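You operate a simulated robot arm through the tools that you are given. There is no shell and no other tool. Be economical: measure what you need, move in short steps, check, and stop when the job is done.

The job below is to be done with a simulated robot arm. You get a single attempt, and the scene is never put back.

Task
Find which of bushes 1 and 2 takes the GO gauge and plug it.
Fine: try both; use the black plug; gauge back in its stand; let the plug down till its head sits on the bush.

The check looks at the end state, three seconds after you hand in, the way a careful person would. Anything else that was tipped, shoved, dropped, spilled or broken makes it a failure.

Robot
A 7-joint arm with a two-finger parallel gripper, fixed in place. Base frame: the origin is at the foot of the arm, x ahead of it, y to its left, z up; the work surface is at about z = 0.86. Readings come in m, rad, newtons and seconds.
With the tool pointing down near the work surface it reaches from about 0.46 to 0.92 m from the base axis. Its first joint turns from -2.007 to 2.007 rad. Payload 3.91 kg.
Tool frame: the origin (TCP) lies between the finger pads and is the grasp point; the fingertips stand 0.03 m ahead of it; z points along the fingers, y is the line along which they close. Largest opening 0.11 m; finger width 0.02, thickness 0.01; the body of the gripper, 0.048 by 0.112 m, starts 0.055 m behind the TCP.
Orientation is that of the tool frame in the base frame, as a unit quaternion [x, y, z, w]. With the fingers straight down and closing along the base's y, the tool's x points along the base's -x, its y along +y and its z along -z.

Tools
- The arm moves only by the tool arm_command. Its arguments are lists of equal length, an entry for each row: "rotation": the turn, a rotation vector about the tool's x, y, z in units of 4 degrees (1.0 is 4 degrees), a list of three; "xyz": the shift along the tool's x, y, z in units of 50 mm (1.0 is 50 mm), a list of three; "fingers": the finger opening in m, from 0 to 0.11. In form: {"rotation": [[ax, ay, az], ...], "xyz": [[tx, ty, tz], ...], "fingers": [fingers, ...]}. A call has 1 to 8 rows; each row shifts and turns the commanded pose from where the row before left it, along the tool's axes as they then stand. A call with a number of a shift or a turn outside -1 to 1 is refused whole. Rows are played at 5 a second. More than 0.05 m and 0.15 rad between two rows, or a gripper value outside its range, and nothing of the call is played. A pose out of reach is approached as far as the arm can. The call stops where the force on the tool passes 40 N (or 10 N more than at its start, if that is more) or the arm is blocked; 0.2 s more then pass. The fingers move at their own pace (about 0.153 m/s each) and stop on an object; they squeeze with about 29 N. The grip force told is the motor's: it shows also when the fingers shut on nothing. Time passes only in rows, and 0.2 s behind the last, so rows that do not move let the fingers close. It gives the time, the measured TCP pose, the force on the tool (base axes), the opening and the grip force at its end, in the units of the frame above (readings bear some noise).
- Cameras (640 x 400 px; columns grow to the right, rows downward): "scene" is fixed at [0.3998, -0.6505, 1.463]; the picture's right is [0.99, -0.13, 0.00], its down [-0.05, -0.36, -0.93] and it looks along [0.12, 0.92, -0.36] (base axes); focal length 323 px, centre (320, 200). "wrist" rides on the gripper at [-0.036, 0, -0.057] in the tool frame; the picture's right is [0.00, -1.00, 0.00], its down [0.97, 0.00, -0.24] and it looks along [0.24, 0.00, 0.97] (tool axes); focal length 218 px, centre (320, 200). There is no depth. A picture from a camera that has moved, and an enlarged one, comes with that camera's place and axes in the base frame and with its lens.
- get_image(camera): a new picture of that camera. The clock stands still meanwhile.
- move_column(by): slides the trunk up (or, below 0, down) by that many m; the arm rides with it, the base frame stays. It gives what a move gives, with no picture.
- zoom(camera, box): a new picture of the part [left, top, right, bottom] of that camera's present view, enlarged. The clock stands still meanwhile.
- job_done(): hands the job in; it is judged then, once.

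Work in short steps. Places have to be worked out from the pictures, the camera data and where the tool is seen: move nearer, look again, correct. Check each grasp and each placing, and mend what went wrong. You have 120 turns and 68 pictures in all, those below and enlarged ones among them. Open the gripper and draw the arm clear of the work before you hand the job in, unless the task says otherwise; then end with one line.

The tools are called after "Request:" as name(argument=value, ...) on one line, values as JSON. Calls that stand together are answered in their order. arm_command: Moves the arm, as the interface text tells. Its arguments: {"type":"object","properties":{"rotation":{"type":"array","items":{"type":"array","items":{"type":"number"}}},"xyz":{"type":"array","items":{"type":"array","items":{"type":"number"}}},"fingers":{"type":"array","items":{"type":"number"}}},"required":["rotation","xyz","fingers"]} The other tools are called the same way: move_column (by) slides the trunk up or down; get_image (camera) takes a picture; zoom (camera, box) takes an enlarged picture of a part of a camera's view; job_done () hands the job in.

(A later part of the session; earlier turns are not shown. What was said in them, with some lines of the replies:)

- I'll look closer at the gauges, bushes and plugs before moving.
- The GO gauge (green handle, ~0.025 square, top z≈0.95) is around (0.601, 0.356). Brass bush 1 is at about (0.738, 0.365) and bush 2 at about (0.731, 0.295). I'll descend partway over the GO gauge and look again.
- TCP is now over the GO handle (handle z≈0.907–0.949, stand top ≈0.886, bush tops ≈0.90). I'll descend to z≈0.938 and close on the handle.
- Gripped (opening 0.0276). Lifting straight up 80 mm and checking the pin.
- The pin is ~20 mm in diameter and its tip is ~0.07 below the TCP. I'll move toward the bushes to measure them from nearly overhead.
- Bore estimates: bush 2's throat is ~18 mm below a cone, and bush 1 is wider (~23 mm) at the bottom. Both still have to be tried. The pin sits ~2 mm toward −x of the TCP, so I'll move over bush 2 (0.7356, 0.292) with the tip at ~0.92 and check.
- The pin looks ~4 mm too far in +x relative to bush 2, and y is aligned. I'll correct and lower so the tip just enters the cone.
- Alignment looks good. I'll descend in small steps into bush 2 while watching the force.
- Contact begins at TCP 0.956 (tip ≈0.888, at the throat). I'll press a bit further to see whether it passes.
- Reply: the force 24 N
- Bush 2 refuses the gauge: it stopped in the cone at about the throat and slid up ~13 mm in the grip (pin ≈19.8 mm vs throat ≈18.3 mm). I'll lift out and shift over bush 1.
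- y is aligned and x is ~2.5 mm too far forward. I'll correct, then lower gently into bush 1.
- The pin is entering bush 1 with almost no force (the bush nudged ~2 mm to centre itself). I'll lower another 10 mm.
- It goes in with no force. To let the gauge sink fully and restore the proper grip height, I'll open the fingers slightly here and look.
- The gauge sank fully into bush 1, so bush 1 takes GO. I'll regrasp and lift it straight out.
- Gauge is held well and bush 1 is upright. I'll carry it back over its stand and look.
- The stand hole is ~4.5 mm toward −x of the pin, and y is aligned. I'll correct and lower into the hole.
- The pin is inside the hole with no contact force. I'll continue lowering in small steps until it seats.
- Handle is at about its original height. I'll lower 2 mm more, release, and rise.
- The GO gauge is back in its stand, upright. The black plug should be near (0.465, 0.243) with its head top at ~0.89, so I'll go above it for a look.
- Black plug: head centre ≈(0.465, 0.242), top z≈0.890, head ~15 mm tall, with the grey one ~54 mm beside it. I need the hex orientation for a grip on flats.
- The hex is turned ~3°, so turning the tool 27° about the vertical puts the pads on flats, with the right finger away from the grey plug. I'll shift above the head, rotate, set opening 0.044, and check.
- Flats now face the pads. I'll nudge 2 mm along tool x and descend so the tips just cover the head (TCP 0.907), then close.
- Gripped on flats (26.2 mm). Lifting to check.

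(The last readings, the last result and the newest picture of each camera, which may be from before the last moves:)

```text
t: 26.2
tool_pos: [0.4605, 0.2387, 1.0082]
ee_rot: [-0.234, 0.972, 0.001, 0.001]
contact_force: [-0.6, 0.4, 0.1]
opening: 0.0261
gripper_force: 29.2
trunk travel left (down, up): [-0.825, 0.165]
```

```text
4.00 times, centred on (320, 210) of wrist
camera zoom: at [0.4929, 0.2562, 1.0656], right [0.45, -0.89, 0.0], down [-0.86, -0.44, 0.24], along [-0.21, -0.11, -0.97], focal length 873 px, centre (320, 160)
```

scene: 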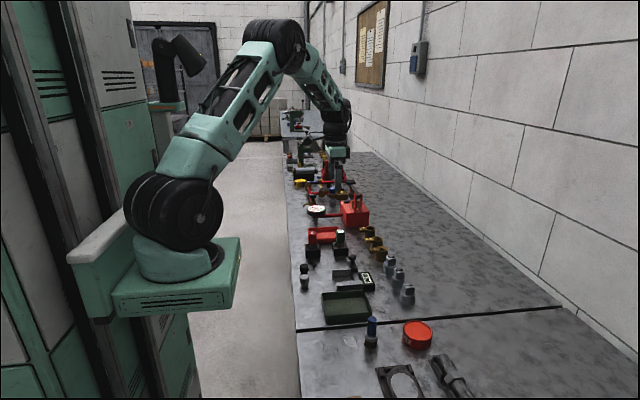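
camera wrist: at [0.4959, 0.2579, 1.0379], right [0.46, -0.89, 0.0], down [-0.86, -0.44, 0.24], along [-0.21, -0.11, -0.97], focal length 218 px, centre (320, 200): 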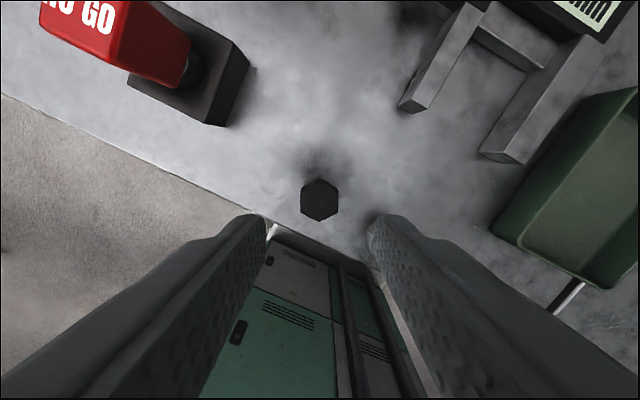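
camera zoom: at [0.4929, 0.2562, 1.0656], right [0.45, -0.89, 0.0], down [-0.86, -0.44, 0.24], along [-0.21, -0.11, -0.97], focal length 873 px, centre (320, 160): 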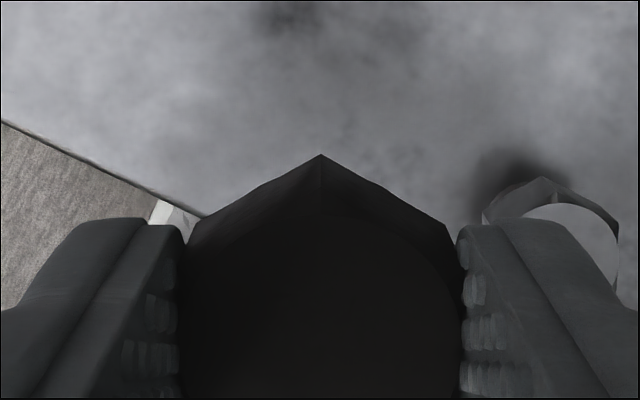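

The black plug is held squarely, head bottom level with the fingertips. I'll lift a bit more and carry it toward bush 1, stopping short to remeasure.

Request:
arm_command(rotation=[[0, 0, 0], [0, 0, 0], [0, 0, 0], [0, 0, 0], [0, 0, 0], [0, 0, 0], [0, 0, 0], [0, 0, 0]], xyz=[[0, 0, -0.7], [-0.82, -0.076, 0], [-0.82, -0.076, 0], [-0.82, -0.076, 0], [-0.82, -0.076, 0], [-0.82, -0.076, 0], [-0.82, -0.076, 0], [0, 0, 0]], fingers=[0.02, 0.02, 0.02, 0.02, 0.02, 0.02, 0.02, 0.02])

Request:
get_image(camera="wrist")

Request:
zoom(camera="wrist", box=[220, 80, 420, 205])

```text
t: 28.0
tool_pos: [0.6909, 0.3323, 1.0424]
ee_rot: [-0.234, 0.972, 0.0, 0.0]
contact_force: [-0.8, -0.5, -2.3]
opening: 0.0263
gripper_force: 28.8
trunk travel left (down, up): [-0.825, 0.165]
```

```text
26 pictures are left
camera wrist: at [0.7237, 0.3491, 1.1001], right [0.45, -0.89, 0.0], down [-0.86, -0.44, 0.24], along [-0.21, -0.11, -0.97], focal length 218 px, centre (320, 200)
```

wrist: 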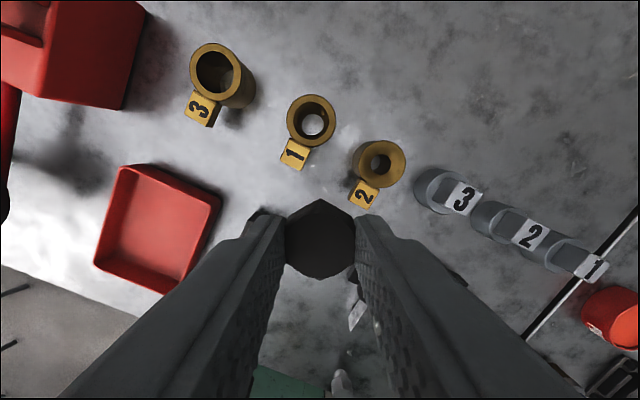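

```text
3.20 times, centred on (320, 142) of wrist
camera zoom: at [0.7237, 0.3491, 1.1001], right [0.45, -0.89, 0.0], down [-0.86, -0.44, 0.24], along [-0.21, -0.11, -0.97], focal length 698 px, centre (320, 384)
```

zoom: 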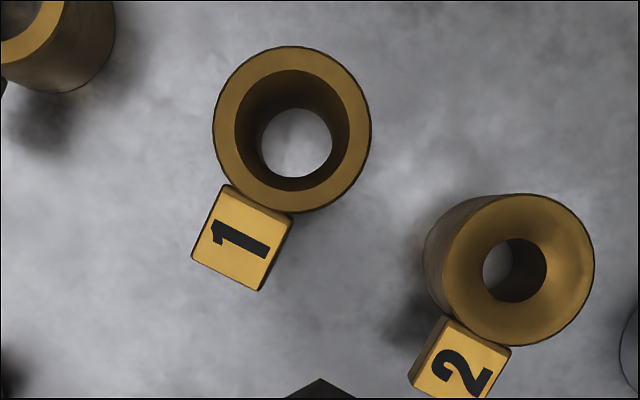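

In the tool frame bush 1 lies at (−57.5, +7.6) mm. I'll move over it and lower until the shank is ~20 mm above the rim, then check alignment.

Request:
arm_command(rotation=[[0, 0, 0], [0, 0, 0], [0, 0, 0], [0, 0, 0], [0, 0, 0]], xyz=[[-0.575, 0.076, 0], [-0.575, 0.076, 0], [0, 0, 0.8], [0, 0, 0.7], [0, 0, 0]], fingers=[0.02, 0.02, 0.02, 0.02, 0.02])

Request:
zoom(camera="scene", box=[330, 200, 410, 250])

Request:
zoom(camera="wrist", box=[240, 120, 400, 220])

```text
t: 29.2
tool_pos: [0.7379, 0.3631, 0.9673]
ee_rot: [-0.234, 0.972, 0.0, 0.001]
contact_force: [-0.1, -0.6, -0.7]
opening: 0.0266
gripper_force: 28.9
trunk travel left (down, up): [-0.825, 0.165]
```

```text
8.00 times, centred on (370, 225) of scene
camera zoom: at [0.3998, -0.6505, 1.463], right [0.99, -0.13, 0.0], down [-0.05, -0.36, -0.93], along [0.12, 0.92, -0.36], focal length 2583 px, centre (-80, 0)
```

zoom: 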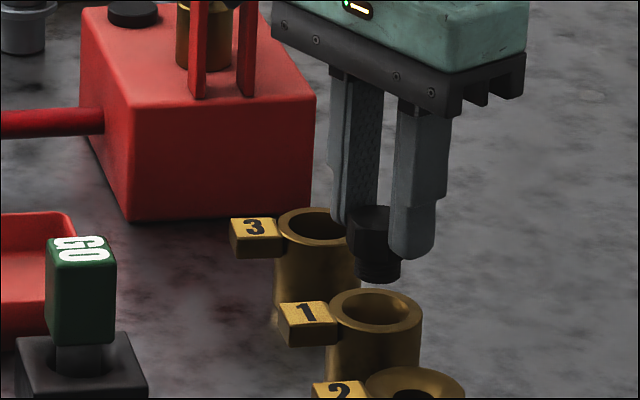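

```text
4.00 times, centred on (320, 170) of wrist
camera zoom: at [0.7704, 0.3807, 1.025], right [0.45, -0.89, 0.0], down [-0.86, -0.44, 0.24], along [-0.21, -0.11, -0.97], focal length 873 px, centre (320, 320)
```

zoom: 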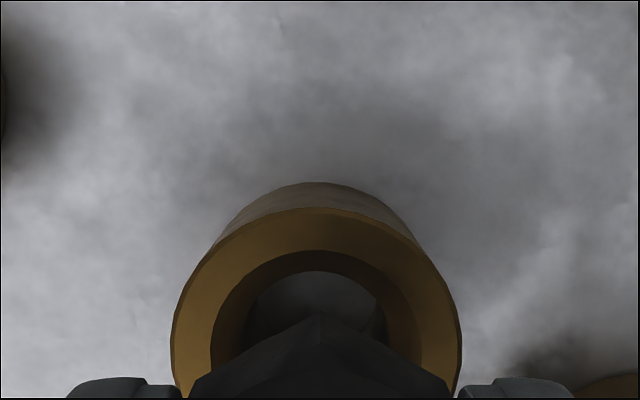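

Alignment is within ~1 mm. I'll lower in small steps toward seating, watching the force.

Request:
arm_command(rotation=[[0, 0, 0], [0, 0, 0], [0, 0, 0], [0, 0, 0], [0, 0, 0], [0, 0, 0]], xyz=[[0.014, 0.008, 0.15], [0, 0, 0.15], [0, 0, 0.1], [0, 0, 0.06], [0, 0, 0.06], [0, 0, 0]], fingers=[0.02, 0.02, 0.02, 0.02, 0.02, 0.02])

Request:
zoom(camera="scene", box=[330, 200, 410, 250])

Request:
zoom(camera="wrist", box=[240, 120, 400, 220])

```text
t: 30.6
tool_pos: [0.7388, 0.3643, 0.9416]
ee_rot: [-0.233, 0.972, 0.001, 0.0]
contact_force: [0.8, 0.3, -1.0]
opening: 0.0263
gripper_force: 28.7
trunk travel left (down, up): [-0.825, 0.165]
```

```text
8.00 times, centred on (370, 225) of scene
camera zoom: at [0.3998, -0.6505, 1.463], right [0.99, -0.13, 0.0], down [-0.05, -0.36, -0.93], along [0.12, 0.92, -0.36], focal length 2583 px, centre (-80, 0)
```

zoom: 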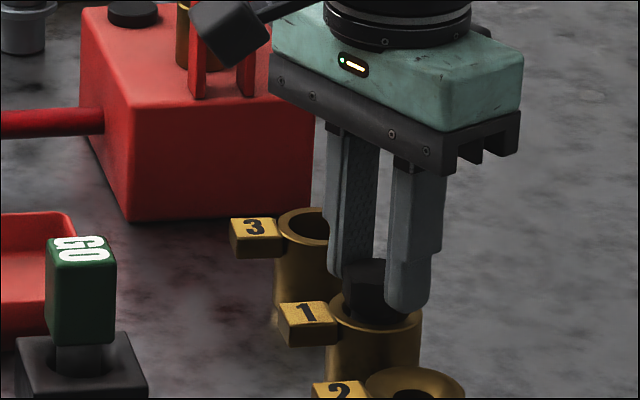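

```text
4.00 times, centred on (320, 170) of wrist
camera zoom: at [0.7705, 0.3812, 0.9979], right [0.45, -0.89, 0.0], down [-0.86, -0.44, 0.24], along [-0.21, -0.11, -0.97], focal length 873 px, centre (320, 320)
```

zoom: 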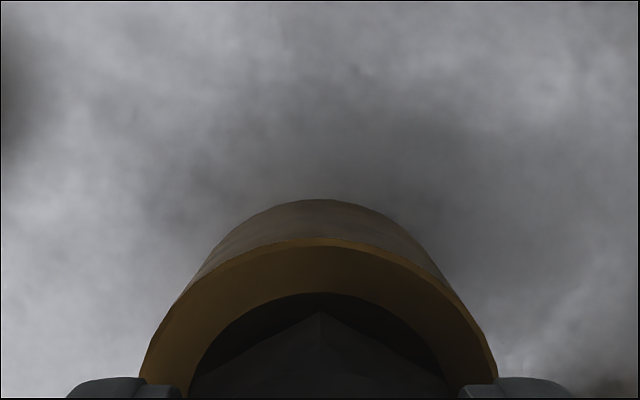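

Still free, with no contact. Continuing downward in 3 mm steps.

Request:
arm_command(rotation=[[0, 0, 0], [0, 0, 0], [0, 0, 0], [0, 0, 0]], xyz=[[0, 0, 0.06], [0, 0, 0.05], [0, 0, 0.05], [0, 0, 0]], fingers=[0.02, 0.02, 0.02, 0.02])

Request:
zoom(camera="scene", box=[345, 210, 401, 245])

```text
t: 31.6
tool_pos: [0.7387, 0.3641, 0.9354]
ee_rot: [-0.234, 0.972, 0.001, 0.002]
contact_force: [-0.9, -0.1, 18.6]
opening: 0.0261
gripper_force: 28.7
trunk travel left (down, up): [-0.825, 0.165]
```

```text
11.43 times, centred on (373, 228) of scene
camera zoom: at [0.3998, -0.6505, 1.463], right [0.99, -0.13, 0.0], down [-0.05, -0.36, -0.93], along [0.12, 0.92, -0.36], focal length 3690 px, centre (-286, -114)
```

zoom: 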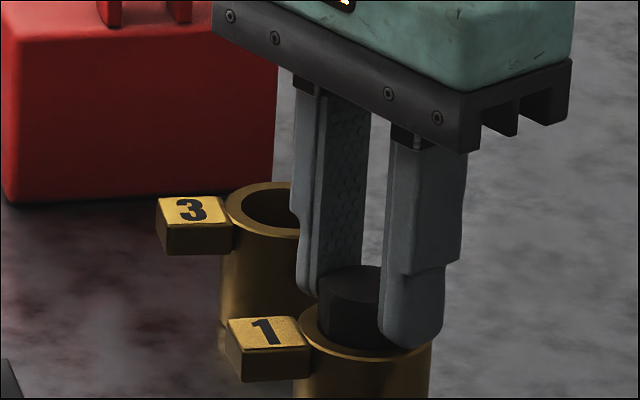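

Firm contact (18.6 N) at TCP 0.935. Head top measures ~20 mm above the rim with a ~19 mm tall head, so the head appears to rest on the bush. I'll release and rise straight up to verify.

Request:
arm_command(rotation=[[0, 0, 0], [0, 0, 0], [0, 0, 0], [0, 0, 0], [0, 0, 0], [0, 0, 0]], xyz=[[0, 0, -0.02], [0, 0, 0], [0, 0, -0.3], [0, 0, -0.8], [0, 0, -0.8], [0, 0, 0]], fingers=[0.045, 0.045, 0.045, 0.045, 0.045, 0.045])

Request:
zoom(camera="scene", box=[345, 210, 401, 245])

Request:
get_image(camera="wrist")

```text
t: 33.0
tool_pos: [0.7386, 0.3624, 1.0289]
ee_rot: [-0.234, 0.972, 0.0, 0.001]
contact_force: [0.1, -0.2, -0.8]
opening: 0.0449
gripper_force: 0.0
trunk travel left (down, up): [-0.825, 0.165]
```

```text
11.43 times, centred on (373, 228) of scene
camera zoom: at [0.3998, -0.6505, 1.463], right [0.99, -0.13, 0.0], down [-0.05, -0.36, -0.93], along [0.12, 0.92, -0.36], focal length 3690 px, centre (-286, -114)
```

zoom: 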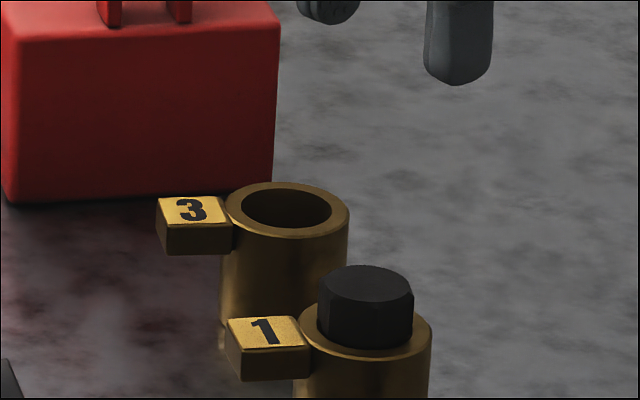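

```text
18 pictures are left
camera wrist: at [0.7717, 0.3797, 1.0873], right [0.45, -0.89, 0.0], down [-0.86, -0.44, 0.24], along [-0.21, -0.11, -0.97], focal length 218 px, centre (320, 200)
```

wrist: 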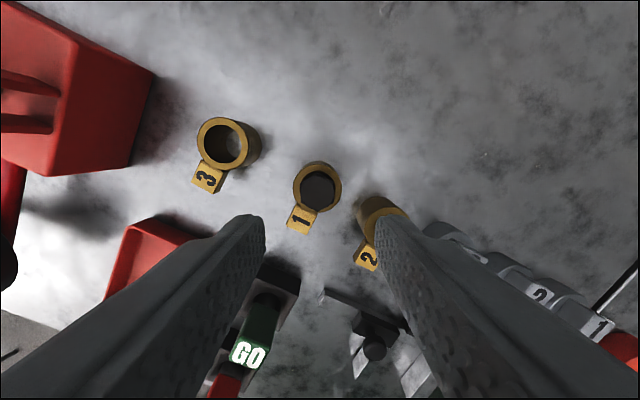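

Plug is upright in bush 1. Zooming to verify the head is really seated.

Request:
zoom(camera="scene", box=[366, 228, 390, 246])

Request:
zoom(camera="wrist", box=[280, 150, 360, 210])

Request:
zoom(camera="scene", box=[314, 270, 344, 290])

```text
16.00 times, centred on (378, 237) of scene
camera zoom: at [0.3998, -0.6505, 1.463], right [0.99, -0.13, 0.0], down [-0.05, -0.36, -0.93], along [0.12, 0.92, -0.36], focal length 5167 px, centre (-608, -392)
```

zoom: 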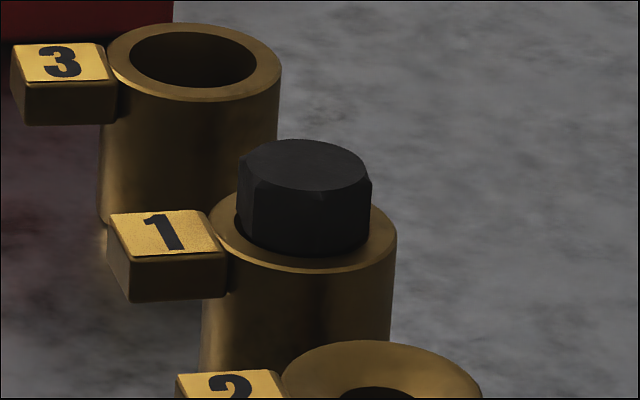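

```text
6.67 times, centred on (320, 180) of wrist
camera zoom: at [0.7717, 0.3797, 1.0873], right [0.45, -0.89, 0.0], down [-0.86, -0.44, 0.24], along [-0.21, -0.11, -0.97], focal length 1455 px, centre (320, 333)
```

zoom: 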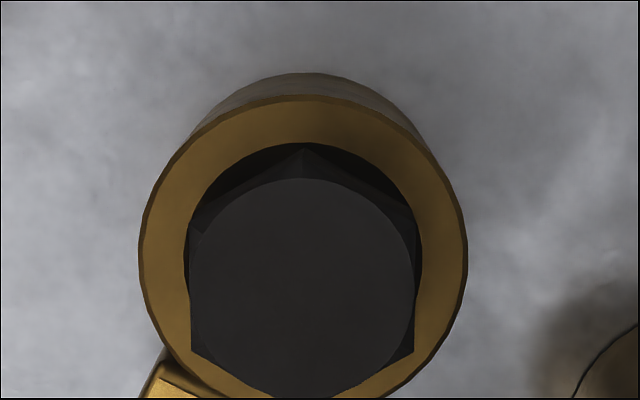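

```text
16.00 times, centred on (329, 280) of scene
camera zoom: at [0.3998, -0.6505, 1.463], right [0.99, -0.13, 0.0], down [-0.05, -0.36, -0.93], along [0.12, 0.92, -0.36], focal length 5167 px, centre (176, -1080)
```

zoom: 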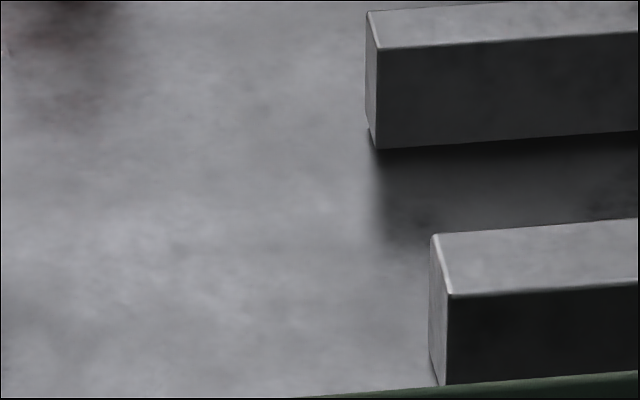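

I'll measure the grey plug's head height for comparison (same shape).

Request:
zoom(camera="scene", box=[316, 264, 340, 292])

Request:
zoom(camera="scene", box=[294, 268, 318, 292])

```text
14.29 times, centred on (328, 278) of scene
camera zoom: at [0.3998, -0.6505, 1.463], right [0.99, -0.13, 0.0], down [-0.05, -0.36, -0.93], along [0.12, 0.92, -0.36], focal length 4613 px, centre (206, -914)
```

zoom: 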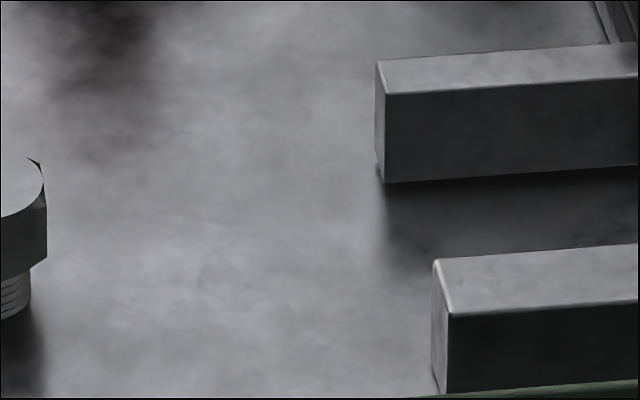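

```text
16.00 times, centred on (306, 280) of scene
camera zoom: at [0.3998, -0.6505, 1.463], right [0.99, -0.13, 0.0], down [-0.05, -0.36, -0.93], along [0.12, 0.92, -0.36], focal length 5167 px, centre (544, -1080)
```

zoom: 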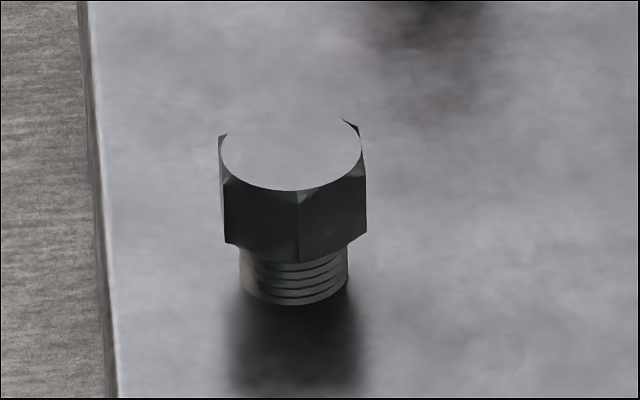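

The head is ~18 mm tall and its top is ~17 mm above the rim, centred within ~0.3 mm, so the head is seated on bush 1. I'll raise the arm clear and take a last look.

Request:
arm_command(rotation=[[0, 0, 0], [0, 0, 0], [0, 0, 0], [0, 0, 0], [0, 0, 0], [0, 0, 0]], xyz=[[0, 0, -0.9], [0, 0, -0.9], [0.7, 0, -0.4], [0.8, 0, 0], [0.8, 0, 0], [0, 0, 0]], fingers=[0.06, 0.06, 0.06, 0.06, 0.06, 0.06])

Request:
get_image(camera="wrist")

Request:
zoom(camera="scene", box=[280, 180, 440, 330])

Request:
zoom(camera="wrist", box=[260, 60, 400, 160])

```text
t: 34.4
tool_pos: [0.6353, 0.3111, 1.1389]
ee_rot: [-0.234, 0.972, 0.0, 0.001]
contact_force: [-0.1, -0.4, 0.6]
opening: 0.0603
gripper_force: 0.2
trunk travel left (down, up): [-0.825, 0.165]
```

```text
12 pictures are left
camera wrist: at [0.6678, 0.3275, 1.1969], right [0.45, -0.89, 0.0], down [-0.86, -0.44, 0.24], along [-0.21, -0.11, -0.97], focal length 218 px, centre (320, 200)
```

wrist: 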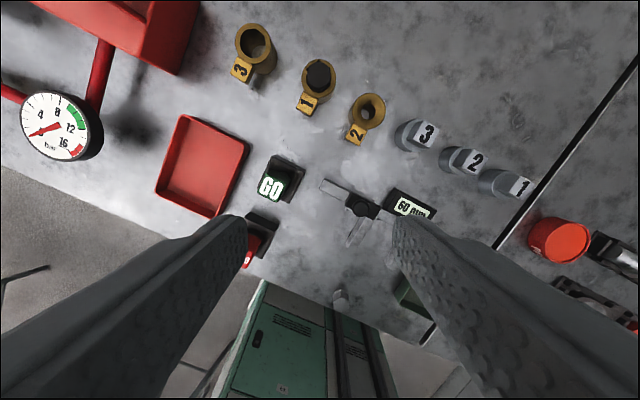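

```text
2.67 times, centred on (360, 255) of scene
camera zoom: at [0.3998, -0.6505, 1.463], right [0.99, -0.13, 0.0], down [-0.05, -0.36, -0.93], along [0.12, 0.92, -0.36], focal length 861 px, centre (213, 53)
```

zoom: 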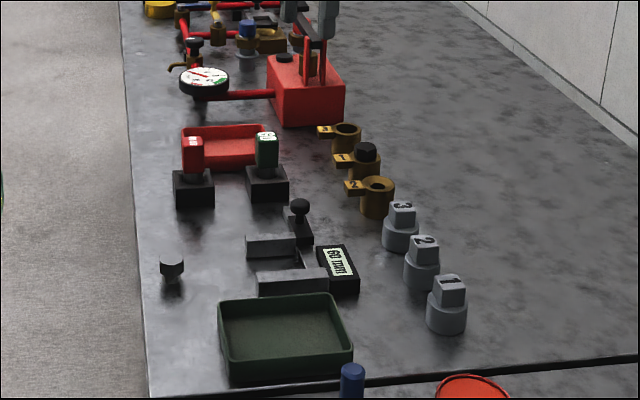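

```text
4.00 times, centred on (330, 110) of wrist
camera zoom: at [0.6678, 0.3275, 1.1969], right [0.45, -0.89, 0.0], down [-0.86, -0.44, 0.24], along [-0.21, -0.11, -0.97], focal length 873 px, centre (280, 560)
```

zoom: 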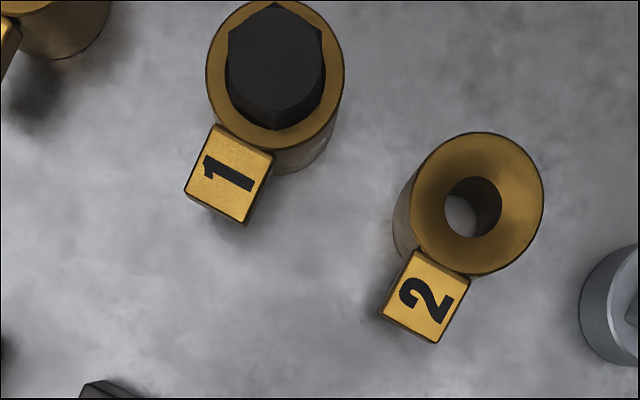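

Everything else stands where it was, the GO gauge is in its stand, the plug sits in bush 1, and the arm is clear and open. Handing in.

Request:
job_done()

```text
The job is handed in.
```

I tried both bushes: bush 1 takes the GO gauge and bush 2 refuses it. Bush 1 now holds the black plug with its head down on the bush, judged from the pictures and the contact force; the gauge is back in its stand, and bush 1 shifted about 2 mm while being gauged.
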